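You operate a simulated robot arm through the tools that you are given. There is no shell and no other tool.

You are at the controls of a simulated robot arm. One attempt, no reset.

TASK
Give the purple cupcake both kinds of sprinkles and put it back.
Fine: pearls and strands from the mill, a full turn or so each; back into its hollow in the purple tray; swing the arm back to LOAD.

It is judged by the outcome, as a careful person would: the job done as asked, and still so three seconds after it is handed in. It fails if anything else is knocked over, pushed out of place, dropped, spilled or broken.

THE ROBOT
A 7-joint arm with a two-finger gripper, fixed in place. Base frame: the origin is on the floor under the middle of its stand, x ahead of it, y to its left, z up. Units: m, degrees, N and s.
With the tool pointing down near the work surface it reaches from about 0.32 to 0.76 m from the base axis. Its first joint turns from -166.0 to 166.0 degrees. Payload 1.71 kg.
The TCP is the grasp point between the finger pads, 0.02 m short of the fingertips. In the tool frame z runs along the fingers and y along their closing line. The gripper opens to 0.096 m; its body begins 0.113 m behind the TCP.
Orientation is that of the tool frame in the base frame, as [roll, pitch, yaw] about the fixed x, y, z axes, in that order (R = Rz(yaw) Ry(pitch) Rx(roll)). With the fingers straight down and closing along the base's y, the tool's x points along the base's -x, its y along +y and its z along -z.

THE INTERFACE
- The arm moves only by the tool step_arm. Its argument "steps" is a list that holds one entry, the list of rows, each a list of 7 numbers: the turn, a rotation vector about the base's x, y, z in degrees, then the shift along the base's x, y, z in cm, then the closure, from 0 (fully open) to 1 (shut). In form: [[[ax, ay, az, dx, dy, dz, jaw], ...]]. A call has 1 to 20 rows; each row shifts and turns the commanded pose from where the row before left it. Each row takes 0.2 s and may step no farther than 0.05 m and 8.6 degrees from the row before; otherwise, or with a gripper value out of range, the whole call is refused. A pose out of reach is approached as far as the arm can. The call stops where the force on the tool passes 40 N (or 10 N more than at its start, if that is more) or the arm is blocked; 0.2 s more then pass. The fingers move at their own pace (about 0.153 m/s each) and stop on an object; they squeeze with about 33 N. The grip force told is the motor's: it shows also when the fingers shut on nothing. Time passes only in rows, and 0.2 s behind the last, so rows that do not move let the fingers close. The reply holds the time, the measured pose of the TCP, the force on the tool along the base axes, the opening and the grip force, in the units named above and with some noise, with the torque about the TCP (base axes, N m) and any sound that the robot's microphone picked up.
- Cameras (640 x 400 px; columns grow to the right, rows downward): "scene" is fixed at [0.4012, 0.6511, 1.3924]; the picture's right is [-1.00, -0.01, 0.00], its down [-0.01, 0.72, -0.70] and it looks along [0.01, -0.70, -0.72] (base axes); focal length 214 px, centre (320, 200). "wrist" rides on the gripper at [0.066, 0.014, -0.145] in the tool frame; the picture's right is [-0.21, 0.98, 0.00], its down [-0.88, -0.18, -0.45] and it looks along [-0.44, -0.09, 0.90] (tool axes); focal length 275 px, centre (320, 200). There is no depth. A picture from a camera that has moved, and an enlarged one, comes with that camera's place and axes in the base frame and with its lens.
- snapshot(camera): a new picture of that camera. It takes no simulated time.
- lift_body(by): moves the trunk up (or, below 0, down) by that many m; the arm rides with it, the base frame stays. It gives what a move gives, with no picture.
- zoom(camera, box): a new picture of the part [left, top, right, bottom] of that camera's present view, enlarged. It takes no simulated time.
- job_done(): hands the job in; it is judged then, once.

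Places have to be worked out from the pictures, the camera data and where the tool is seen. Open the gripper and draw the arm clear of the work before you hand the job in, unless the task says otherwise.

The tools are called after "Emit:" as a command line: name --argument value ..., lists and objects as JSON in quotes. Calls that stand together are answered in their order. step_arm: Moves the arm, as the interface text tells. Its arguments: {"type":"object","properties":{"steps":{"type":"array","items":{"type":"array","items":{"type":"array","items":{"type":"number"}}}}},"required":["steps"]} The other tools are called the same way: lift_body (by) moves the trunk up or down; snapshot (camera) takes a picture; zoom (camera, box) takes an enlarged picture of a part of a camera's view; job_done () hands the job in.

At the start:

```text
clock: 0.0
position: [0.5337, 0.1668, 1.2036]
tool_rot: [-180.0, 0.0, -179.9]
ft_force: [-0.6, -0.4, -0.2]
ft_torque: [0.0, -0.01, 0.02]
opening: 0.0959
grasp_force: 0.0
trunk travel left (down, up): [-0.25, 0.136]
```

scene: 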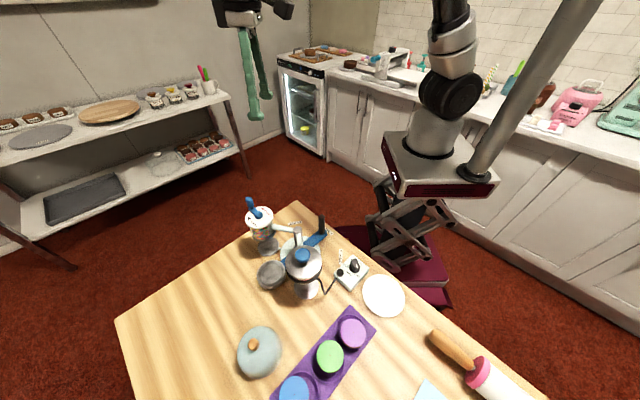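
wrist: 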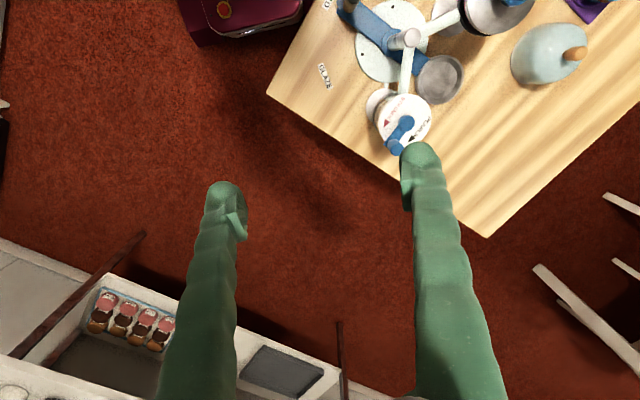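

I start by looking closely at the table with the scene camera to understand the sprinkle mill, the trays and the cupcakes.

Emit:
zoom --camera "scene" --box '[220, 180, 420, 305]'

Emit:
zoom --camera "scene" --box '[220, 275, 420, 400]'

Emit:
zoom --camera "wrist" --box '[300, 0, 620, 200]'

```text
3.20 times, centred on (320, 242) of scene
camera zoom: at [0.4012, 0.6511, 1.3924], right [-1.0, -0.01, 0.0], down [-0.01, 0.72, -0.7], along [0.01, -0.7, -0.72], focal length 686 px, centre (320, 64)
```

zoom: 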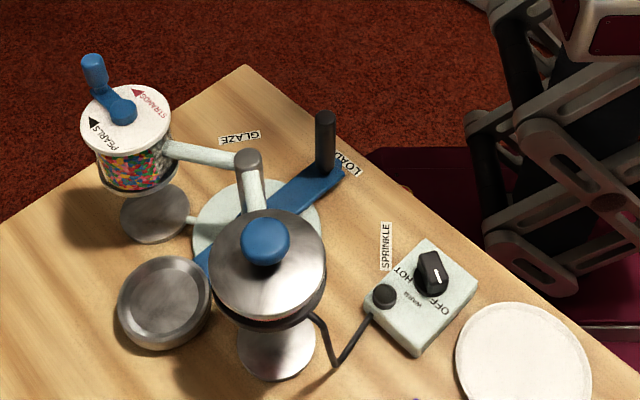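

```text
3.20 times, centred on (320, 338) of scene
camera zoom: at [0.4012, 0.6511, 1.3924], right [-1.0, -0.01, 0.0], down [-0.01, 0.72, -0.7], along [0.01, -0.7, -0.72], focal length 686 px, centre (320, -240)
```

zoom: 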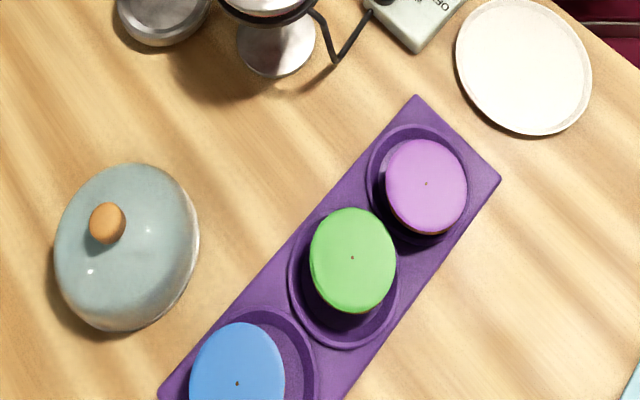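

```text
2.00 times, centred on (460, 100) of wrist
camera zoom: at [0.4674, 0.1808, 1.3483], right [0.21, 0.98, 0.0], down [0.88, -0.18, 0.44], along [0.43, -0.09, -0.9], focal length 551 px, centre (40, 400)
```

zoom: 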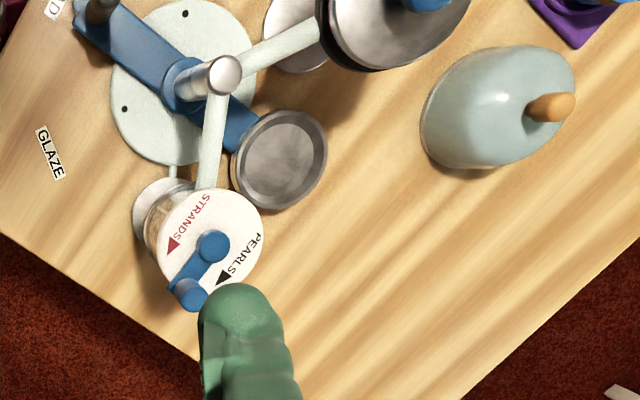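

The table top triangulates to about z = 0.80, with the turntable post near (0.465, 0.307) and the mill lid near (0.565, 0.285, 0.95). I'll zoom in on the mill lid arrows and the handle before moving.

Emit:
zoom --camera "scene" --box '[240, 192, 288, 222]'

Emit:
zoom --camera "wrist" --box '[360, 80, 456, 140]'

Emit:
zoom --camera "scene" --box '[268, 215, 348, 265]'

Emit:
zoom --camera "scene" --box '[310, 300, 390, 350]'

```text
13.33 times, centred on (264, 207) of scene
camera zoom: at [0.4012, 0.6511, 1.3924], right [-1.0, -0.01, 0.0], down [-0.01, 0.72, -0.7], along [0.01, -0.7, -0.72], focal length 2860 px, centre (1067, 107)
```

zoom: 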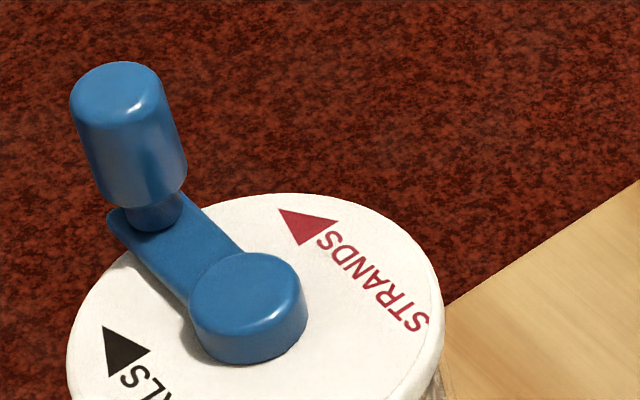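

```text
6.67 times, centred on (408, 110) of wrist
camera zoom: at [0.4674, 0.1808, 1.3483], right [0.21, 0.98, 0.0], down [0.88, -0.18, 0.44], along [0.43, -0.09, -0.9], focal length 1835 px, centre (-267, 800)
```

zoom: 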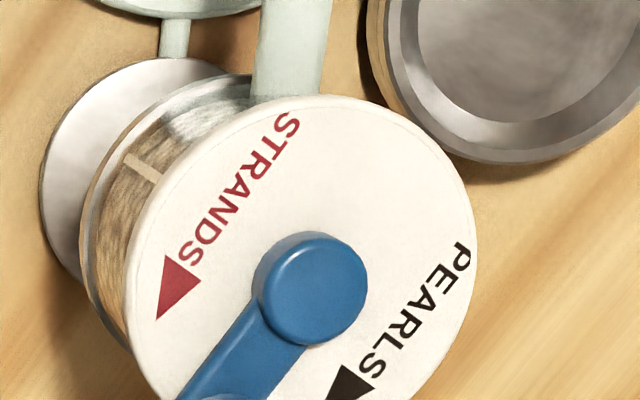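

```text
8.00 times, centred on (308, 240) of scene
camera zoom: at [0.4012, 0.6511, 1.3924], right [-1.0, -0.01, 0.0], down [-0.01, 0.72, -0.7], along [0.01, -0.7, -0.72], focal length 1716 px, centre (416, -120)
```

zoom: 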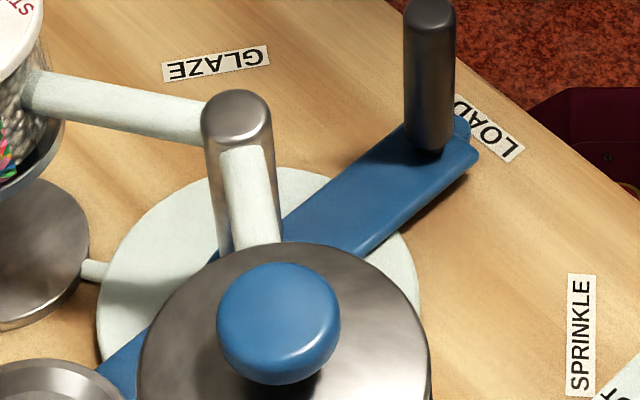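

```text
8.00 times, centred on (350, 325) of scene
camera zoom: at [0.4012, 0.6511, 1.3924], right [-1.0, -0.01, 0.0], down [-0.01, 0.72, -0.7], along [0.01, -0.7, -0.72], focal length 1716 px, centre (80, -800)
```

zoom: 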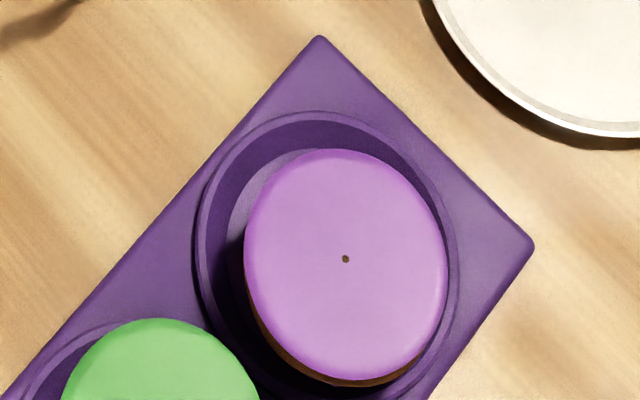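

Arrow tips show: PEARLS = clockwise seen from above, STRANDS = counter-clockwise. I now move the open gripper high over the purple cupcake (about (0.33, 0.53)), turning it +40° so the fingers close across the tray, to inspect with the wrist camera.

Emit:
step_arm --steps '[[[0, 0, 3.3, -1.7, 3.03, -0.5, 0], [0, 0, 3.3, -1.7, 3.03, -0.5, 0], [0, 0, 3.3, -1.7, 3.03, -0.5, 0], [0, 0, 3.3, -1.7, 3.03, -0.5, 0], [0, 0, 3.3, -1.7, 3.03, -1, 0], [0, 0, 3.3, -1.7, 3.03, -1, 0], [0, 0, 3.3, -1.7, 3.03, -1, 0], [0, 0, 3.3, -1.7, 3.03, -1, 0], [0, 0, 3.3, -1.7, 3.03, -2, 0], [0, 0, 3.3, -1.7, 3.03, -2, 0], [0, 0, 3.3, -1.7, 3.03, -2, 0], [0, 0, 3.3, -1.7, 3.03, -2, 0]]]'

Emit:
snapshot --camera "wrist"

Emit:
snapshot --camera "scene"

```text
clock: 2.6
position: [0.3119, 0.533, 1.0706]
tool_rot: [179.9, 0.8, -140.3]
ft_force: [-0.8, 0.3, -0.5]
ft_torque: [-0.04, -0.01, -0.02]
opening: 0.0958
grasp_force: 0.1
trunk travel left (down, up): [-0.25, 0.136]
```

```text
taken
camera wrist: at [0.2493, 0.4995, 1.2158], right [-0.47, 0.88, 0.0], down [0.79, 0.41, 0.46], along [0.4, 0.22, -0.89], focal length 275 px, centre (320, 200)
```

wrist: 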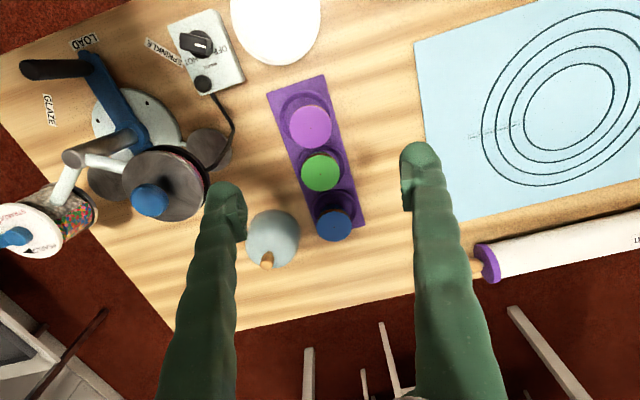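

```text
taken
```

scene: 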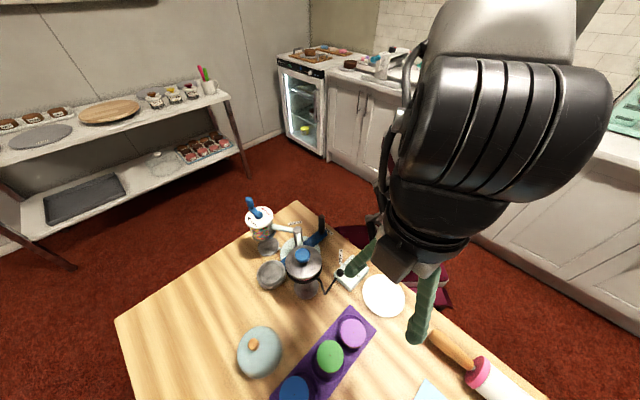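

The view is good; purple cupcake top triangulates to about (0.326, 0.529, 0.84). I let the arm settle with a couple of still rows and zoom in on the tray and dish from here.

Emit:
step_arm --steps '[[[0, 0, 0, 0, 0, 0, 0], [0, 0, 0, 0, 0, 0, 0], [0, 0, 0, 0, 0, 0, 0]]]'

Emit:
zoom --camera "wrist" --box '[240, 70, 400, 170]'

Emit:
zoom --camera "wrist" --box '[0, 20, 320, 220]'

```text
clock: 3.4
position: [0.311, 0.5325, 1.0734]
tool_rot: [179.9, 0.7, -140.4]
ft_force: [0.4, 0.0, 0.0]
ft_torque: [0.05, -0.01, -0.01]
opening: 0.0962
grasp_force: 0.0
trunk travel left (down, up): [-0.25, 0.136]
```

```text
4.00 times, centred on (320, 120) of wrist
camera zoom: at [0.2499, 0.4981, 1.2164], right [-0.47, 0.89, 0.0], down [0.79, 0.41, 0.46], along [0.4, 0.22, -0.89], focal length 1101 px, centre (320, 520)
```

zoom: 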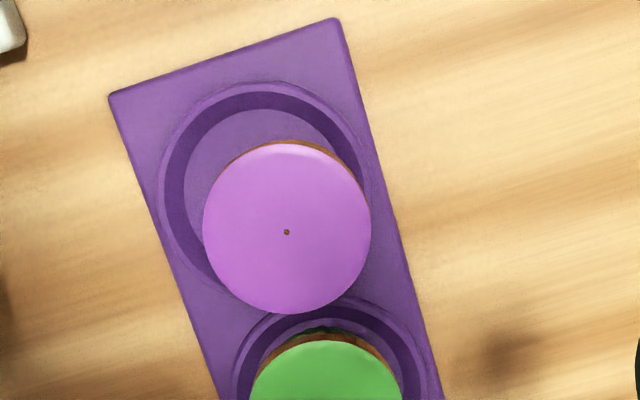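

```text
2.00 times, centred on (160, 120) of wrist
camera zoom: at [0.2499, 0.4981, 1.2164], right [-0.47, 0.89, 0.0], down [0.79, 0.41, 0.46], along [0.4, 0.22, -0.89], focal length 551 px, centre (640, 360)
```

zoom: 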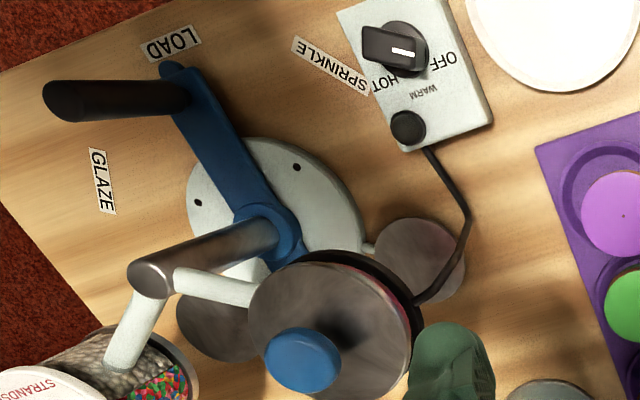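

The arm settled about 2 cm short of the commanded pose, perhaps due to reach limits at this height. I step down gently to check how tracking behaves lower.

Emit:
step_arm --steps '[[[0, 0, 0, 0, 0, -2, 0], [0, 0, 0, 0, 0, -2, 0], [0, 0, 0, 0, 0, 0, 0]]]'

```text
clock: 4.2
position: [0.3104, 0.5319, 1.0332]
tool_rot: [180.0, 0.7, -140.5]
ft_force: [-0.3, -0.6, 0.3]
ft_torque: [0.04, 0.03, -0.02]
opening: 0.0963
grasp_force: 0.1
trunk travel left (down, up): [-0.25, 0.136]
```

The shift tracked exactly, so I command a lateral correction toward the cupcake axis and check it responds.

Emit:
step_arm --steps '[[[0, 0, 0, 0.8, -0.1, -1, 0], [0, 0, 0, 0.7, -0.2, -1, 0], [0, 0, 0, 0, 0, 0, 0], [0, 0, 0, 0, 0, 0, 0]]]'

Emit:
zoom --camera "wrist" --box '[160, 60, 480, 260]'

```text
clock: 5.2
position: [0.3256, 0.5285, 1.0118]
tool_rot: [179.9, 0.8, -140.5]
ft_force: [0.0, 0.2, 0.1]
ft_torque: [0.02, 0.0, -0.01]
opening: 0.0959
grasp_force: 0.0
trunk travel left (down, up): [-0.25, 0.136]
```

```text
2.00 times, centred on (320, 160) of wrist
camera zoom: at [0.2642, 0.4954, 1.1557], right [-0.46, 0.89, 0.0], down [0.79, 0.41, 0.46], along [0.4, 0.22, -0.89], focal length 551 px, centre (320, 280)
```

zoom: 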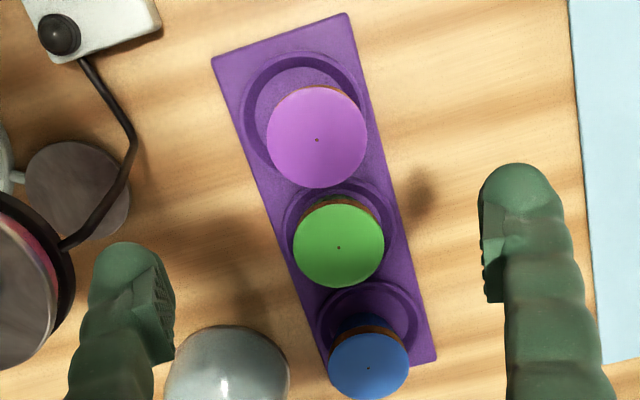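

Relative moves track well now; the purple cupcake centre is at about (0.327, 0.530) with a top diameter ~0.056 and top z≈0.84. I zoom tighter to judge the cupcake's side wall and the hollow's rim.

Emit:
zoom --camera "wrist" --box '[272, 80, 352, 130]'

Emit:
zoom --camera "wrist" --box '[300, 140, 396, 200]'

```text
8.00 times, centred on (312, 105) of wrist
camera zoom: at [0.2642, 0.4954, 1.1557], right [-0.46, 0.89, 0.0], down [0.79, 0.41, 0.46], along [0.4, 0.22, -0.89], focal length 2202 px, centre (384, 960)
```

zoom: 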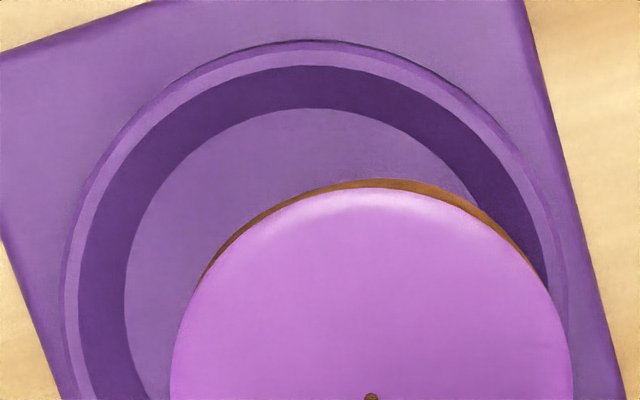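

```text
6.67 times, centred on (348, 170) of wrist
camera zoom: at [0.2642, 0.4954, 1.1557], right [-0.46, 0.89, 0.0], down [0.79, 0.41, 0.46], along [0.4, 0.22, -0.89], focal length 1835 px, centre (133, 400)
```

zoom: 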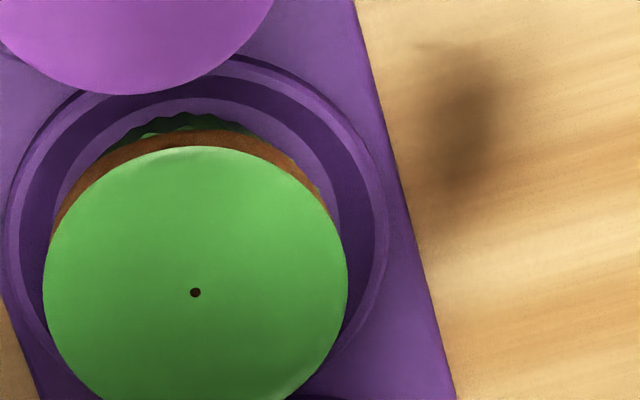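

The cupcake has an icing disc over brown cake with a tapering fluted wrapper, and the hollow has a raised lip. To judge the heights I tilt the tool ~35° and back off, for a low oblique wrist view of the tray.

Emit:
step_arm --steps '[[[3.71, -4.49, 0, -1.51, -1.24, -1.95, 0], [3.71, -4.49, 0, -1.51, -1.24, -1.95, 0], [3.71, -4.49, 0, -1.51, -1.24, -1.95, 0], [3.71, -4.49, 0, -1.51, -1.24, -1.95, 0], [3.71, -4.49, 0, -1.51, -1.24, -1.95, 0], [3.71, -4.49, 0, -1.51, -1.24, -1.95, 0], [0, 0, 0, 0, 0, 0, 0]]]'

Emit:
snapshot --camera "wrist"

Emit:
zoom --camera "wrist" --box '[240, 150, 400, 250]'

```text
clock: 7.0
position: [0.3287, 0.3975, 0.9119]
tool_rot: [178.5, 37.2, -155.7]
ft_force: [0.3, -0.3, -0.8]
ft_torque: [0.02, 0.03, 0.03]
opening: 0.0959
grasp_force: 0.1
trunk travel left (down, up): [-0.25, 0.136]
stopped in row 7: the arm was blocked; the commanded pose is now the measured one
```

```text
taken
camera wrist: at [0.1964, 0.3477, 0.987], right [-0.27, 0.95, 0.14], down [0.47, 0.0, 0.88], along [0.84, 0.3, -0.45], focal length 275 px, centre (320, 200)
```

wrist: 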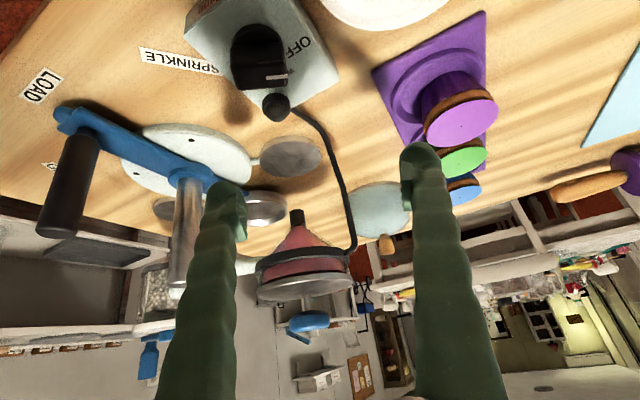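

```text
4.00 times, centred on (320, 200) of wrist
camera zoom: at [0.1964, 0.3477, 0.987], right [-0.27, 0.95, 0.14], down [0.47, 0.0, 0.88], along [0.84, 0.3, -0.45], focal length 1101 px, centre (320, 200)
```

zoom: 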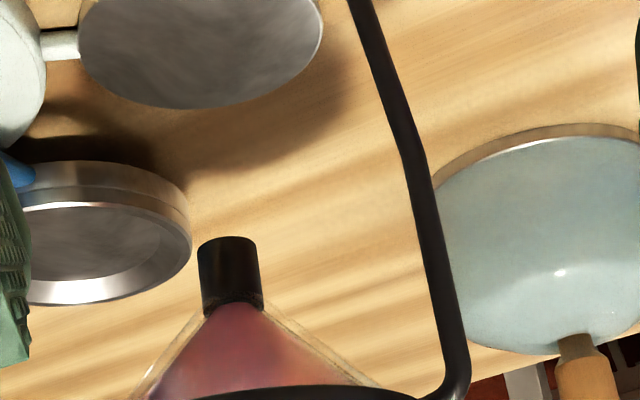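

The arm strayed from the requested path (joint limit at that tilt) and stopped near the control box. I check the scene to make sure nothing was touched before backing out.

Emit:
snapshot --camera "scene"

Emit:
zoom --camera "wrist" --box '[340, 0, 540, 125]'

Emit:
zoom --camera "wrist" --box '[20, 80, 340, 280]'

```text
taken
```

scene: 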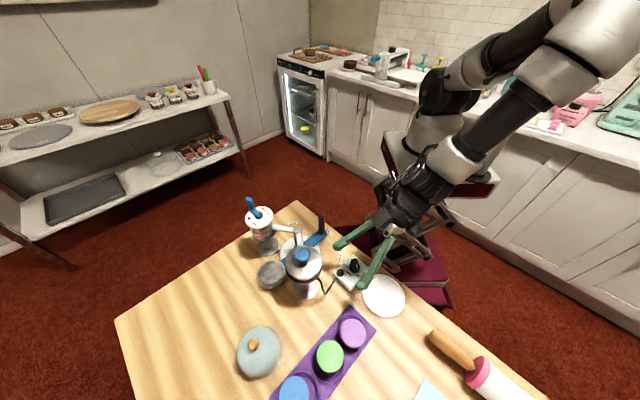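

```text
3.20 times, centred on (440, 62) of wrist
camera zoom: at [0.1964, 0.3477, 0.987], right [-0.27, 0.95, 0.14], down [0.47, 0.0, 0.88], along [0.84, 0.3, -0.45], focal length 881 px, centre (-64, 640)
```

zoom: 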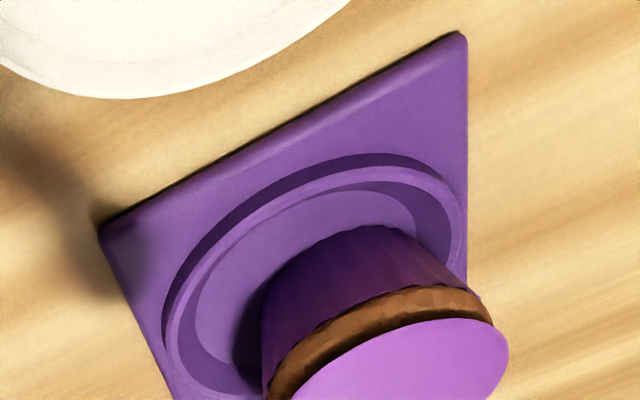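

```text
2.00 times, centred on (180, 180) of wrist
camera zoom: at [0.1964, 0.3477, 0.987], right [-0.27, 0.95, 0.14], down [0.47, 0.0, 0.88], along [0.84, 0.3, -0.45], focal length 551 px, centre (600, 240)
```

zoom: 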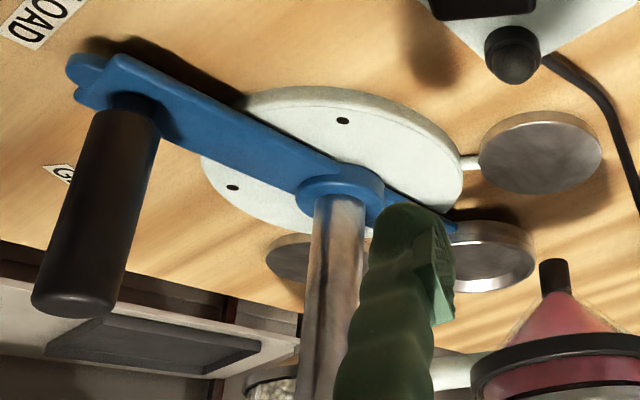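

Nothing was touched or moved, and this oblique view is useful: icing top ≈0.842, brown cake band ≈0.826–0.838, tray lip ≈0.812. I now back out upward in small steps.

Emit:
step_arm --steps '[[[0, 0, 0, 0, 0, 2, 0], [0, 0, 0, 0, 0, 3, 0], [0, 0, 0, 0, 0, 3, 0], [0, 0, 0, 0, 0, 3, 0]]]'

```text
clock: 8.2
position: [0.3816, 0.3354, 1.0211]
tool_rot: [179.7, 38.1, -165.5]
ft_force: [-0.5, -0.3, 0.8]
ft_torque: [0.02, 0.0, 0.02]
opening: 0.0961
grasp_force: 0.0
trunk travel left (down, up): [-0.25, 0.136]
stopped in row 4: the arm was blocked; the commanded pose is now the measured one
```

The arm is at a joint limit with this tilt, so I untilt about the tool's y axis while moving slightly outward, staying high above everything.

Emit:
step_arm --steps '[[[-1.9, 7.36, 0, 0, 0, 1, 0], [-1.9, 7.36, 0, 0, 0, 1, 0], [-1.9, 7.36, 0, 0, 0, 1, 0], [-1.9, 7.36, 0, 0, 0, 1, 0], [-1.9, 7.36, 0, 0, 0, 0, 0], [0, 0, 0, 0, 0, 0, 0]]]'

```text
clock: 9.6
position: [0.3505, 0.3659, 1.0591]
tool_rot: [176.8, -0.1, -160.9]
ft_force: [-0.2, 0.1, 0.4]
ft_torque: [0.0, 0.0, 0.02]
opening: 0.096
grasp_force: 0.0
trunk travel left (down, up): [-0.25, 0.136]
```

Upright again with small roll error. I move over the purple cupcake in small steps, fixing roll and turning yaw back to about -140°.

Emit:
step_arm --steps '[[[-3.0, -1.05, 0, 0, 0, 0, 0], [0, 0, 3.4, -0.39, 2.73, -0.5, 0], [0, 0, 3.4, -0.39, 2.73, -0.5, 0], [0, 0, 3.4, -0.39, 2.73, -1, 0], [0, 0, 3.4, -0.39, 2.73, -1, 0], [0, 0, 3.4, -0.39, 2.73, -1, 0], [0, 0, 3.4, -0.39, 2.73, -1, 0], [0, 0, 0, 0, 0, 0, 0], [0, 0, 0, 0, 0, 0, 0]]]'

```text
clock: 11.6
position: [0.3265, 0.5307, 1.0081]
tool_rot: [-179.9, 0.0, -140.6]
ft_force: [0.3, -0.5, -0.2]
ft_torque: [0.0, 0.0, -0.03]
opening: 0.096
grasp_force: 0.1
trunk travel left (down, up): [-0.25, 0.136]
```

Now exactly over the cupcake and upright. I take a wrist view to refine the cupcake's centre relative to the fingers.

Emit:
zoom --camera "wrist" --box '[160, 60, 480, 260]'

Emit:
zoom --camera "scene" --box '[300, 290, 428, 370]'

```text
2.00 times, centred on (320, 160) of wrist
camera zoom: at [0.2674, 0.4982, 1.1535], right [-0.46, 0.89, 0.0], down [0.79, 0.41, 0.45], along [0.4, 0.2, -0.9], focal length 551 px, centre (320, 280)
```

zoom: 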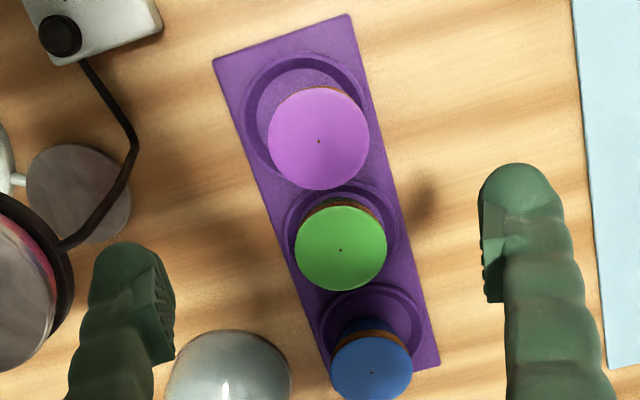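

```text
5.00 times, centred on (364, 330) of scene
camera zoom: at [0.4012, 0.6511, 1.3924], right [-1.0, -0.01, 0.0], down [-0.01, 0.72, -0.7], along [0.01, -0.7, -0.72], focal length 1072 px, centre (100, -450)
```

zoom: 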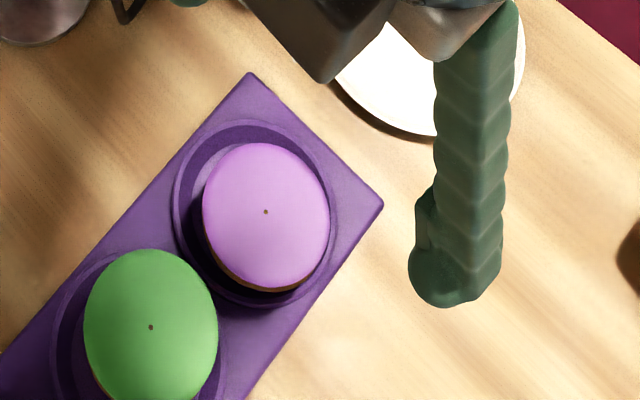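

Cupcake centre agrees at (0.3288, 0.5295) from both cameras. I descend, open, to TCP z≈0.85 (fingertips ≈0.83) and check.

Emit:
step_arm --steps '[[[0, 0, 0, 0.2, -0.1, -4, 0], [0, 0, 0, 0, 0, -4, 0], [0, 0, 0, 0, 0, -4, 0], [0, 0, 0, 0, 0, -2.5, 0], [0, 0, 0, 0, 0, -1.3, 0], [0, 0, 0, 0, 0, 0, 0], [0, 0, 0, 0, 0, 0, 0]]]'

Emit:
snapshot --camera "wrist"

Emit:
zoom --camera "scene" --box '[290, 270, 418, 350]'

```text
clock: 13.2
position: [0.3289, 0.5279, 0.8511]
tool_rot: [-179.9, 0.1, -140.6]
ft_force: [-0.2, 0.8, -0.1]
ft_torque: [0.0, 0.0, 0.01]
opening: 0.0964
grasp_force: 0.0
trunk travel left (down, up): [-0.25, 0.136]
```

```text
taken
camera wrist: at [0.2686, 0.4969, 0.996], right [-0.46, 0.89, 0.0], down [0.79, 0.41, 0.45], along [0.4, 0.2, -0.9], focal length 275 px, centre (320, 200)
```

wrist: 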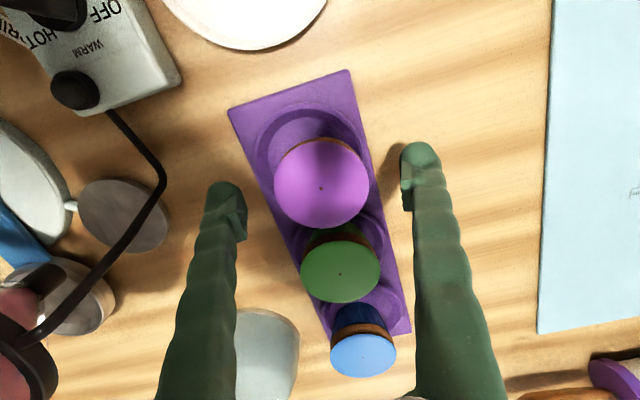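

```text
5.00 times, centred on (354, 310) of scene
camera zoom: at [0.4012, 0.6511, 1.3924], right [-1.0, -0.01, 0.0], down [-0.01, 0.72, -0.7], along [0.01, -0.7, -0.72], focal length 1072 px, centre (150, -350)
```

zoom: 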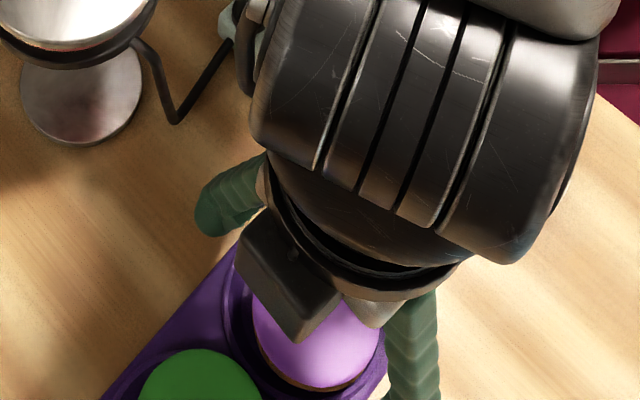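

The cupcake sits centred between the fingers. I lower the last 1.1 cm to TCP z≈0.84 (fingertips above the tray lip) and close softly.

Emit:
step_arm --steps '[[[0, 0, 0, 0, 0, -0.6, 0], [0, 0, 0, 0, 0, -0.5, 0], [0, 0, 0, 0, 0, 0, 0.2], [0, 0, 0, 0, 0, 0, 0.38], [0, 0, 0, 0, 0, 0, 0.45], [0, 0, 0, 0, 0, 0, 0.45]]]'

Emit:
snapshot --camera "wrist"

```text
clock: 14.6
position: [0.329, 0.5283, 0.8388]
tool_rot: [-179.8, 0.0, -140.7]
ft_force: [0.1, 0.4, 0.2]
ft_torque: [0.01, 0.02, 0.02]
opening: 0.0539
grasp_force: 33.1
trunk travel left (down, up): [-0.25, 0.136]
```

```text
taken
camera wrist: at [0.2689, 0.4967, 0.9846], right [-0.46, 0.89, 0.0], down [0.79, 0.41, 0.45], along [0.4, 0.2, -0.9], focal length 275 px, centre (320, 200)
```

wrist: 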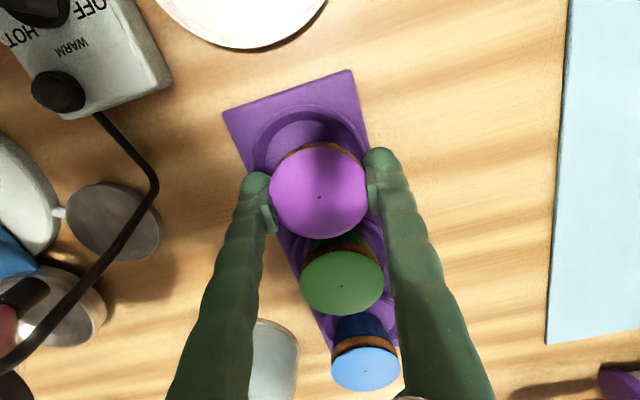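

Gripped at 0.054 m opening with 33 N. I lift slowly and verify that it comes up cleanly without dragging the tray.

Emit:
step_arm --steps '[[[0, 0, 0, 0, 0, 0, 0.6], [0, 0, 0, 0, 0, 0.5, 0.6], [0, 0, 0, 0, 0, 1, 0.6], [0, 0, 0, 0, 0, 1.5, 0.6], [0, 0, 0, 0, 0, 2, 0.6], [0, 0, 0, 0, 0, 2, 0.6], [0, 0, 0, 0, 0, 0, 0.6]]]'

Emit:
snapshot --camera "wrist"

```text
clock: 16.2
position: [0.3303, 0.528, 0.9096]
tool_rot: [-179.9, 0.0, -140.6]
ft_force: [1.0, 0.5, -0.2]
ft_torque: [0.0, -0.02, 0.03]
opening: 0.0538
grasp_force: 33.2
trunk travel left (down, up): [-0.25, 0.136]
```

```text
taken
camera wrist: at [0.2693, 0.496, 1.0542], right [-0.46, 0.89, 0.0], down [0.79, 0.41, 0.44], along [0.4, 0.2, -0.9], focal length 275 px, centre (320, 200)
```

wrist: 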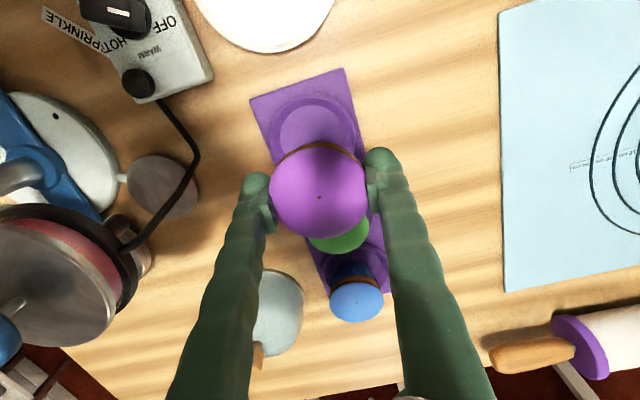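

The cupcake is held and the tray stayed put. I lift it to z≈1.10, well above mill and pot.

Emit:
step_arm --steps '[[[0, 0, 0, 0, 0, 3, 0.6], [0, 0, 0, 0, 0, 4, 0.6], [0, 0, 0, 0, 0, 4, 0.6], [0, 0, 0, 0, 0, 4, 0.6], [0, 0, 0, 0, 0, 4, 0.6], [0, 0, 0, 0, 0, 0, 0.6]]]'

Emit:
zoom --camera "wrist" --box '[240, 60, 400, 160]'

Emit:
zoom --camera "scene" --box '[300, 290, 428, 370]'

```text
clock: 17.6
position: [0.3305, 0.5278, 1.0978]
tool_rot: [-179.9, 0.1, -140.6]
ft_force: [0.3, 0.0, -1.0]
ft_torque: [0.02, 0.03, 0.02]
opening: 0.054
grasp_force: 32.8
trunk travel left (down, up): [-0.25, 0.136]
```

```text
4.00 times, centred on (320, 110) of wrist
camera zoom: at [0.2707, 0.4963, 1.2437], right [-0.46, 0.89, 0.0], down [0.79, 0.41, 0.44], along [0.4, 0.2, -0.9], focal length 1101 px, centre (320, 560)
```

zoom: 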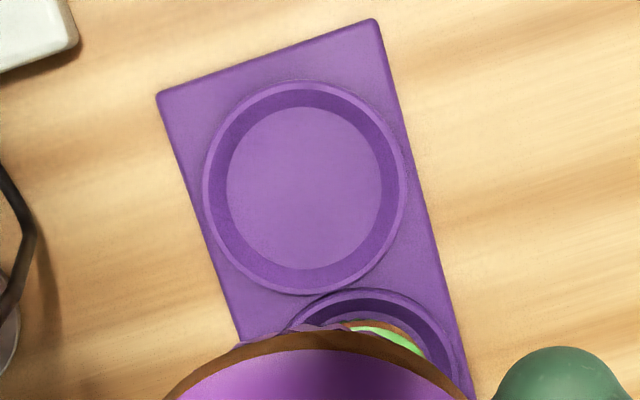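

```text
5.00 times, centred on (364, 330) of scene
camera zoom: at [0.4012, 0.6511, 1.3924], right [-1.0, -0.01, 0.0], down [-0.01, 0.72, -0.7], along [0.01, -0.7, -0.72], focal length 1072 px, centre (100, -450)
```

zoom: 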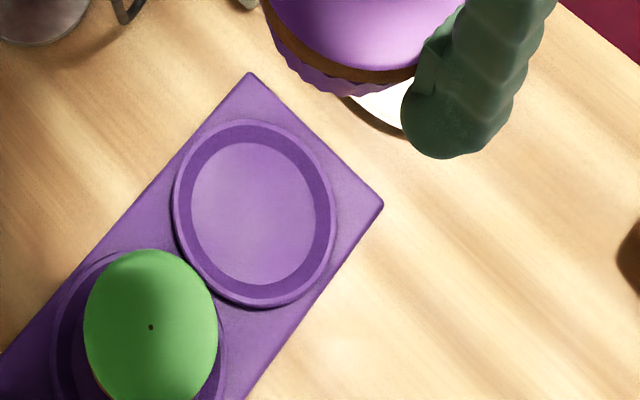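

The empty hollow's centre works out to about (0.3283, 0.5205). Now I carry the cupcake at z≈1.10 toward the dish, rotating -83° so the fingers will straddle it radially (between post and outside), stopping where the camera looks straight down on the dish.

Emit:
step_arm --steps '[[[0, 0, -7.53, 2.3, -1.745, 0, 0.6], [0, 0, -7.53, 2.3, -1.745, 0, 0.6], [0, 0, -7.53, 2.3, -1.745, 0, 0.6], [0, 0, -7.53, 2.3, -1.745, 0, 0.6], [0, 0, -7.53, 2.3, -1.745, 0, 0.6], [0, 0, -7.53, 2.3, -1.745, 0, 0.6], [0, 0, -7.53, 2.3, -1.745, 0, 0.6], [0, 0, -7.53, 2.3, -1.745, 0, 0.6], [0, 0, -7.53, 2.3, -1.745, 0, 0.6], [0, 0, -7.53, 2.3, -1.745, 0, 0.6], [0, 0, -7.53, 2.3, -1.745, 0, 0.6], [0, 0, 0, 0, 0, 0, 0.6], [0, 0, 0, 0, 0, 0, 0.6]]]'

Emit:
snapshot --camera "wrist"

Emit:
snapshot --camera "scene"

```text
clock: 20.4
position: [0.5843, 0.3349, 1.0984]
tool_rot: [-179.8, 0.0, 136.7]
ft_force: [-0.6, 0.4, -1.3]
ft_torque: [0.0, -0.05, 0.0]
opening: 0.0539
grasp_force: 33.1
trunk travel left (down, up): [-0.25, 0.136]
```

```text
taken
camera wrist: at [0.5459, 0.3899, 1.2442], right [0.82, 0.57, 0.0], down [0.51, -0.74, 0.45], along [0.25, -0.37, -0.9], focal length 275 px, centre (320, 200)
```

wrist: 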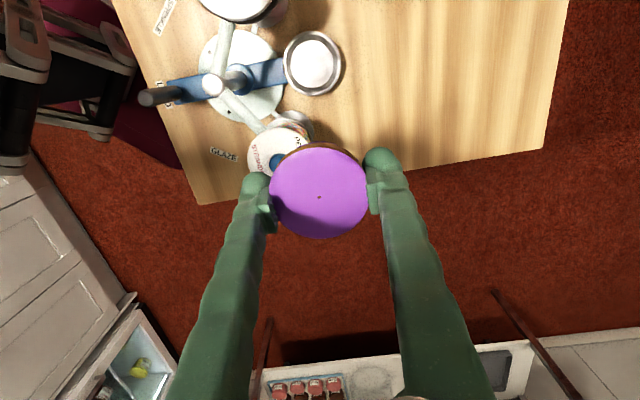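

```text
taken
```

scene: 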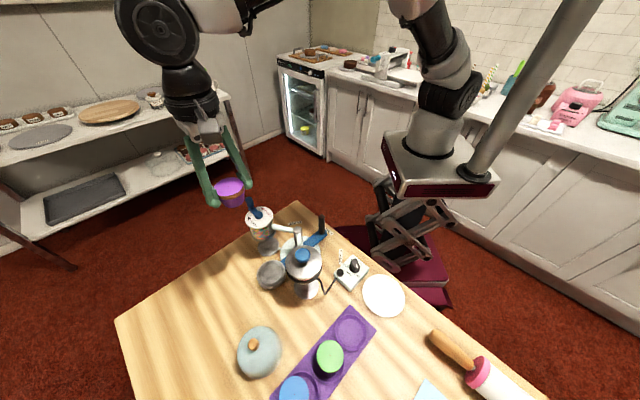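

Tracking was accurate. The dish is now visible nearly straight below the camera; I zoom in to locate its centre, the post and the handle precisely.

Emit:
zoom --camera "wrist" --box '[232, 10, 392, 110]'

Emit:
zoom --camera "wrist" --box '[112, 0, 352, 150]'

```text
4.00 times, centred on (312, 60) of wrist
camera zoom: at [0.5459, 0.3899, 1.2442], right [0.82, 0.57, 0.0], down [0.51, -0.74, 0.45], along [0.25, -0.37, -0.9], focal length 1101 px, centre (352, 760)
```

zoom: 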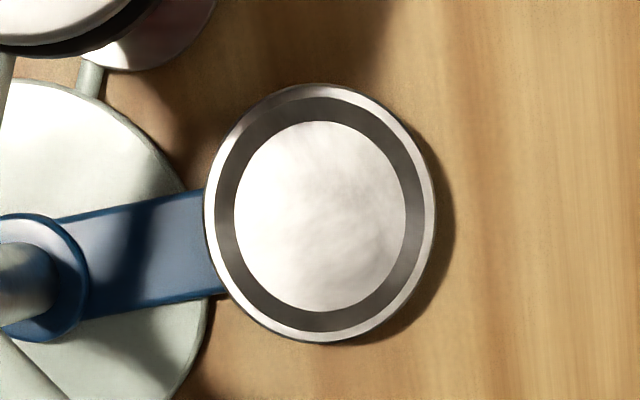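

```text
2.67 times, centred on (232, 75) of wrist
camera zoom: at [0.5459, 0.3899, 1.2442], right [0.82, 0.57, 0.0], down [0.51, -0.74, 0.45], along [0.25, -0.37, -0.9], focal length 734 px, centre (555, 533)
```

zoom: 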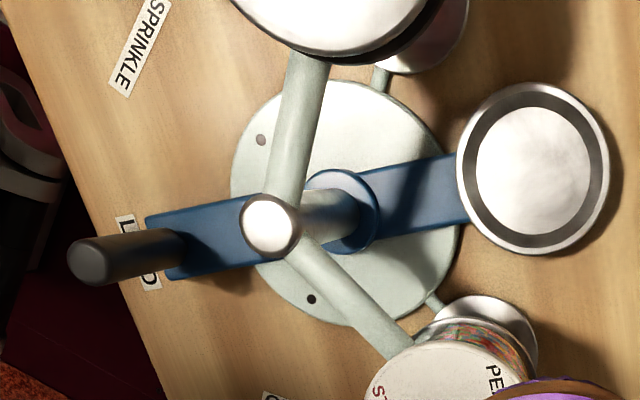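

Dish centre ≈ (0.5377, 0.3829), pivot ≈ (0.4665, 0.310), handle ≈ (0.404, 0.248) with top ≈0.91, mill ≈ (0.563, 0.287). I shift over the dish and descend to TCP z≈0.875 (cupcake bottom ≈0.84), then check.

Emit:
step_arm --steps '[[[0, 0, 0, -2.33, 2.4, 0, 0.6], [0, 0, 0, -2.33, 2.4, 0, 0.6], [0, 0, 0, 0, 0, -4, 0.6], [0, 0, 0, 0, 0, -4, 0.6], [0, 0, 0, 0, 0, -4, 0.6], [0, 0, 0, 0, 0, -4, 0.6], [0, 0, 0, 0, 0, -3, 0.6], [0, 0, 0, 0, 0, -2, 0.6], [0, 0, 0, 0, 0, -1.3, 0.6], [0, 0, 0, 0, 0, 0, 0.6], [0, 0, 0, 0, 0, 0, 0.6]]]'

Emit:
snapshot --camera "wrist"

Emit:
zoom --camera "scene" --box '[210, 210, 370, 310]'

```text
clock: 22.8
position: [0.5367, 0.3837, 0.875]
tool_rot: [-179.7, -0.1, 136.6]
ft_force: [0.3, -0.8, -0.8]
ft_torque: [-0.02, 0.0, -0.03]
opening: 0.054
grasp_force: 32.7
trunk travel left (down, up): [-0.25, 0.136]
```

```text
taken
camera wrist: at [0.4982, 0.4385, 1.0208], right [0.82, 0.57, 0.0], down [0.51, -0.74, 0.45], along [0.25, -0.37, -0.9], focal length 275 px, centre (320, 200)
```

wrist: 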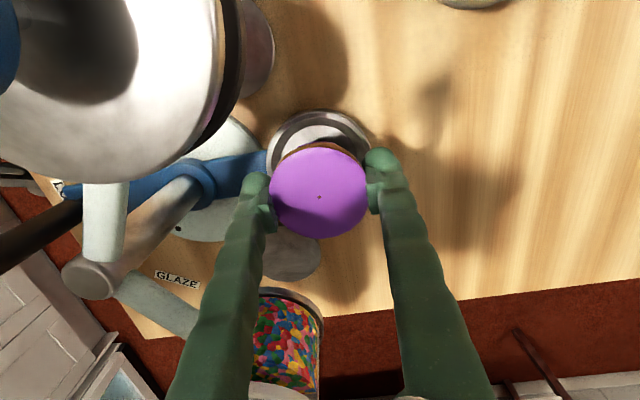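

```text
4.00 times, centred on (290, 260) of scene
camera zoom: at [0.4012, 0.6511, 1.3924], right [-1.0, -0.01, 0.0], down [-0.01, 0.72, -0.7], along [0.01, -0.7, -0.72], focal length 858 px, centre (440, -40)
```

zoom: 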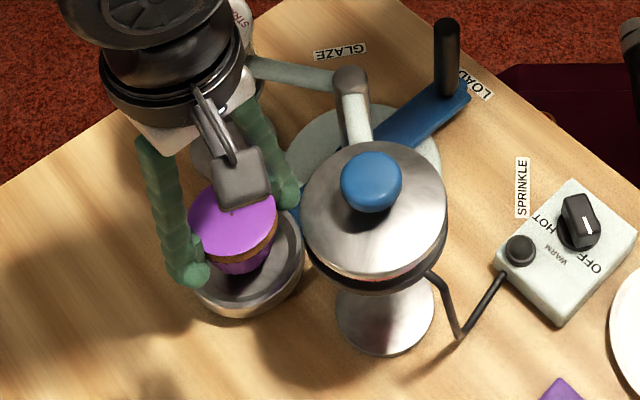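

Cupcake hovers above the dish. I zoom in to check centring relative to the dish.

Emit:
zoom --camera "wrist" --box '[240, 95, 400, 195]'

Emit:
zoom --camera "scene" --box '[240, 245, 304, 285]'

```text
4.00 times, centred on (320, 145) of wrist
camera zoom: at [0.4982, 0.4385, 1.0208], right [0.82, 0.57, 0.0], down [0.51, -0.74, 0.45], along [0.25, -0.37, -0.9], focal length 1101 px, centre (320, 420)
```

zoom: 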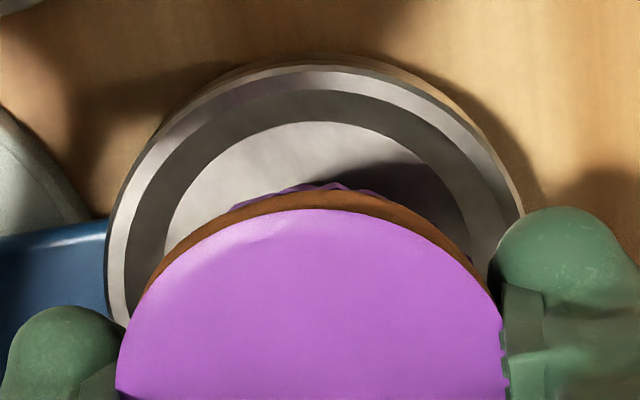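

```text
10.00 times, centred on (272, 265) of scene
camera zoom: at [0.4012, 0.6511, 1.3924], right [-1.0, -0.01, 0.0], down [-0.01, 0.72, -0.7], along [0.01, -0.7, -0.72], focal length 2145 px, centre (800, -450)
```

zoom: 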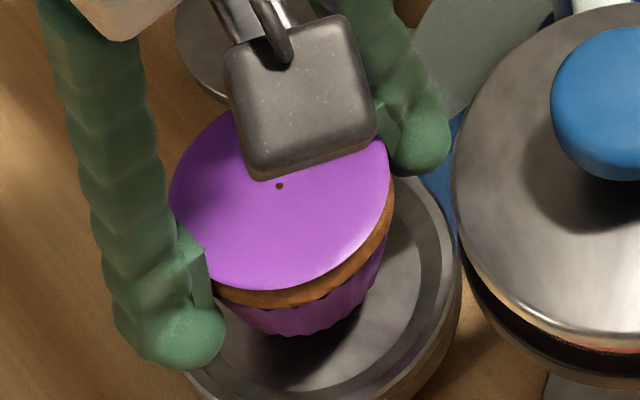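

Well centred laterally; the dish centre is about 3 mm further along (+x, −y). I shift by that and lower to TCP 0.860, then feel for contact.

Emit:
step_arm --steps '[[[0, 0, 0, 0.2, -0.2, 0, 0.6], [0, 0, 0, 0, 0, -1, 0.6], [0, 0, 0, 0, 0, -0.5, 0.6], [0, 0, 0, 0, 0, 0, 0.6]]]'

Emit:
step_arm --steps '[[[0, 0, 0, 0, 0, -0.3, 0.6], [0, 0, 0, 0, 0, 0, 0.6]]]'

```text
clock: 23.8
position: [0.5377, 0.3818, 0.8609]
tool_rot: [-179.8, -0.1, 136.6]
ft_force: [-0.2, 0.1, -0.6]
ft_torque: [-0.02, 0.02, 0.0]
opening: 0.0537
grasp_force: 32.6
trunk travel left (down, up): [-0.25, 0.136]
```

```text
clock: 24.4
position: [0.5382, 0.3808, 0.8582]
tool_rot: [-179.8, 0.0, 136.6]
ft_force: [0.4, -0.3, -1.4]
ft_torque: [0.03, -0.03, -0.01]
opening: 0.0536
grasp_force: 33.3
trunk travel left (down, up): [-0.25, 0.136]
```

No contact yet. I continue down in 2–3 mm steps, watching the vertical force.

Emit:
step_arm --steps '[[[0, 0, 0, 0, 0, -0.3, 0.6], [0, 0, 0, 0, 0, 0, 0.6]]]'

Emit:
zoom --camera "scene" --box '[240, 245, 304, 285]'

```text
clock: 25.0
position: [0.5387, 0.3812, 0.8543]
tool_rot: [-179.7, 0.0, 136.6]
ft_force: [0.2, 0.0, 1.0]
ft_torque: [0.0, 0.03, 0.0]
opening: 0.0536
grasp_force: 32.8
trunk travel left (down, up): [-0.25, 0.136]
```

```text
10.00 times, centred on (272, 265) of scene
camera zoom: at [0.4012, 0.6511, 1.3924], right [-1.0, -0.01, 0.0], down [-0.01, 0.72, -0.7], along [0.01, -0.7, -0.72], focal length 2145 px, centre (800, -450)
```

zoom: 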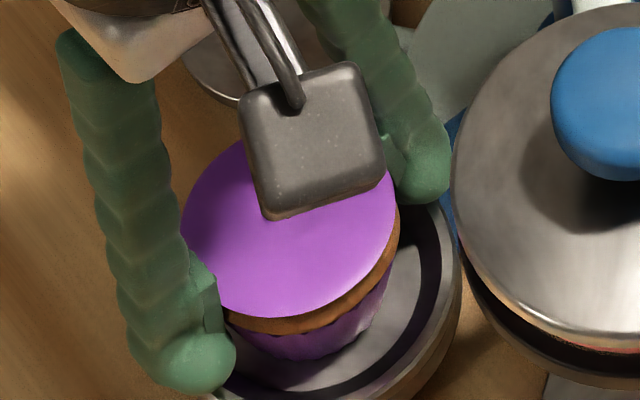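

Vertical force may be just starting to change. One more 2 mm step with a hold.

Emit:
step_arm --steps '[[[0, 0, 0, 0, 0, -0.2, 0.6], [0, 0, 0, 0, 0, 0, 0.6]]]'

Emit:
step_arm --steps '[[[0, 0, 0, 0, 0, -0.2, 0.6], [0, 0, 0, 0, 0, 0, 0.6]]]'

```text
clock: 25.6
position: [0.5385, 0.3813, 0.8552]
tool_rot: [-180.0, 0.0, 136.5]
ft_force: [0.0, -0.3, 16.6]
ft_torque: [-0.25, 0.29, 0.01]
opening: 0.0534
grasp_force: 33.0
trunk travel left (down, up): [-0.25, 0.136]
```

```text
clock: 26.2
position: [0.5377, 0.3819, 0.8538]
tool_rot: [179.8, 0.2, 136.6]
ft_force: [3.5, 3.4, 27.8]
ft_torque: [0.01, 0.33, -0.01]
opening: 0.0541
grasp_force: 32.9
trunk travel left (down, up): [-0.25, 0.136]
```

Contact at TCP ≈0.855 (cupcake bottom ≈0.82). I relieve the load by raising 3.5 mm of command, then open a little.

Emit:
step_arm --steps '[[[0, 0, 0, 0, 0, 0.35, 0.6], [0, 0, 0, 0, 0, 0, 0.6]]]'

Emit:
zoom --camera "wrist" --box '[240, 95, 400, 195]'

Emit:
zoom --camera "scene" --box '[240, 245, 304, 285]'

```text
clock: 26.8
position: [0.5373, 0.3805, 0.8531]
tool_rot: [-179.6, 0.0, 136.6]
ft_force: [1.6, 1.9, 7.9]
ft_torque: [0.16, -0.17, 0.0]
opening: 0.0538
grasp_force: 33.4
trunk travel left (down, up): [-0.25, 0.136]
```

```text
4.00 times, centred on (320, 145) of wrist
camera zoom: at [0.4989, 0.4353, 0.9988], right [0.82, 0.57, -0.01], down [0.51, -0.73, 0.45], along [0.25, -0.37, -0.9], focal length 1101 px, centre (320, 420)
```

zoom: 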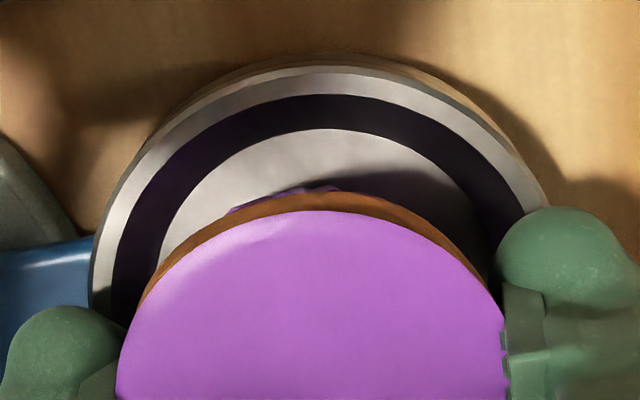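

```text
10.00 times, centred on (272, 265) of scene
camera zoom: at [0.4012, 0.6511, 1.3924], right [-1.0, -0.01, 0.0], down [-0.01, 0.72, -0.7], along [0.01, -0.7, -0.72], focal length 2145 px, centre (800, -450)
```

zoom: 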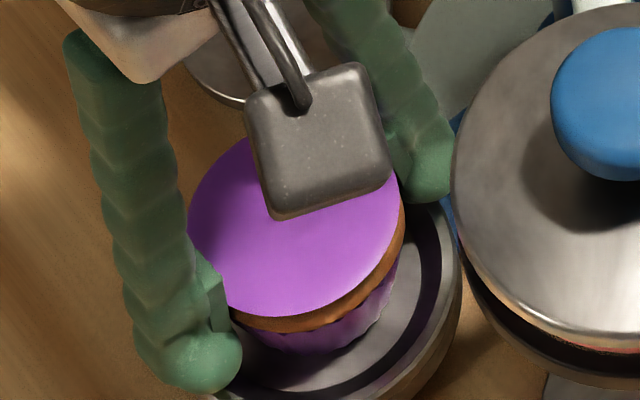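

Well seated and centred in the dish, with slight residual load. I raise 1 mm more and open gently.

Emit:
step_arm --steps '[[[0, 0, 0, 0, 0, 0.1, 0.6], [0, 0, 0, 0, 0, 0, 0.42], [0, 0, 0, 0, 0, 0, 0.38], [0, 0, 0, 0, 0, 0, 0.3], [0, 0, 0, 0, 0, 0, 0.2], [0, 0, 0, 0, 0, 0, 0.2]]]'

Emit:
snapshot --camera "wrist"

Emit:
zoom --camera "scene" --box '[210, 210, 370, 310]'

```text
clock: 28.2
position: [0.538, 0.3812, 0.856]
tool_rot: [-179.7, 0.0, 136.6]
ft_force: [0.0, 0.1, 0.1]
ft_torque: [-0.03, 0.01, -0.03]
opening: 0.0769
grasp_force: 0.2
trunk travel left (down, up): [-0.25, 0.136]
```

```text
taken
camera wrist: at [0.4996, 0.4359, 1.0008], right [0.82, 0.57, 0.0], down [0.51, -0.74, 0.45], along [0.25, -0.37, -0.9], focal length 275 px, centre (320, 200)
```

wrist: 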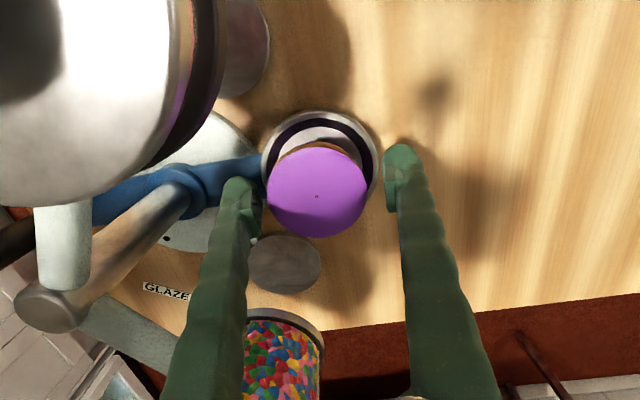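

```text
4.00 times, centred on (290, 260) of scene
camera zoom: at [0.4012, 0.6511, 1.3924], right [-1.0, -0.01, 0.0], down [-0.01, 0.72, -0.7], along [0.01, -0.7, -0.72], focal length 858 px, centre (440, -40)
```

zoom: 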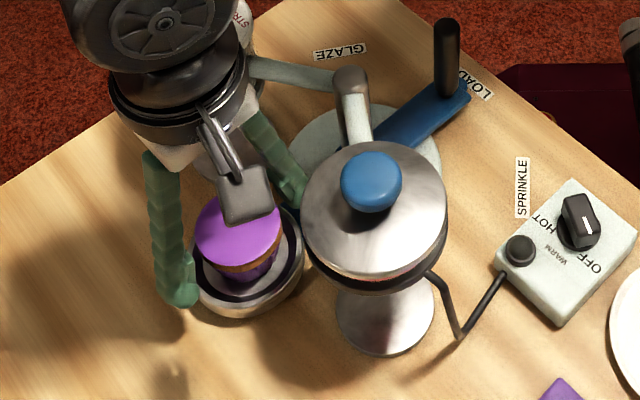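

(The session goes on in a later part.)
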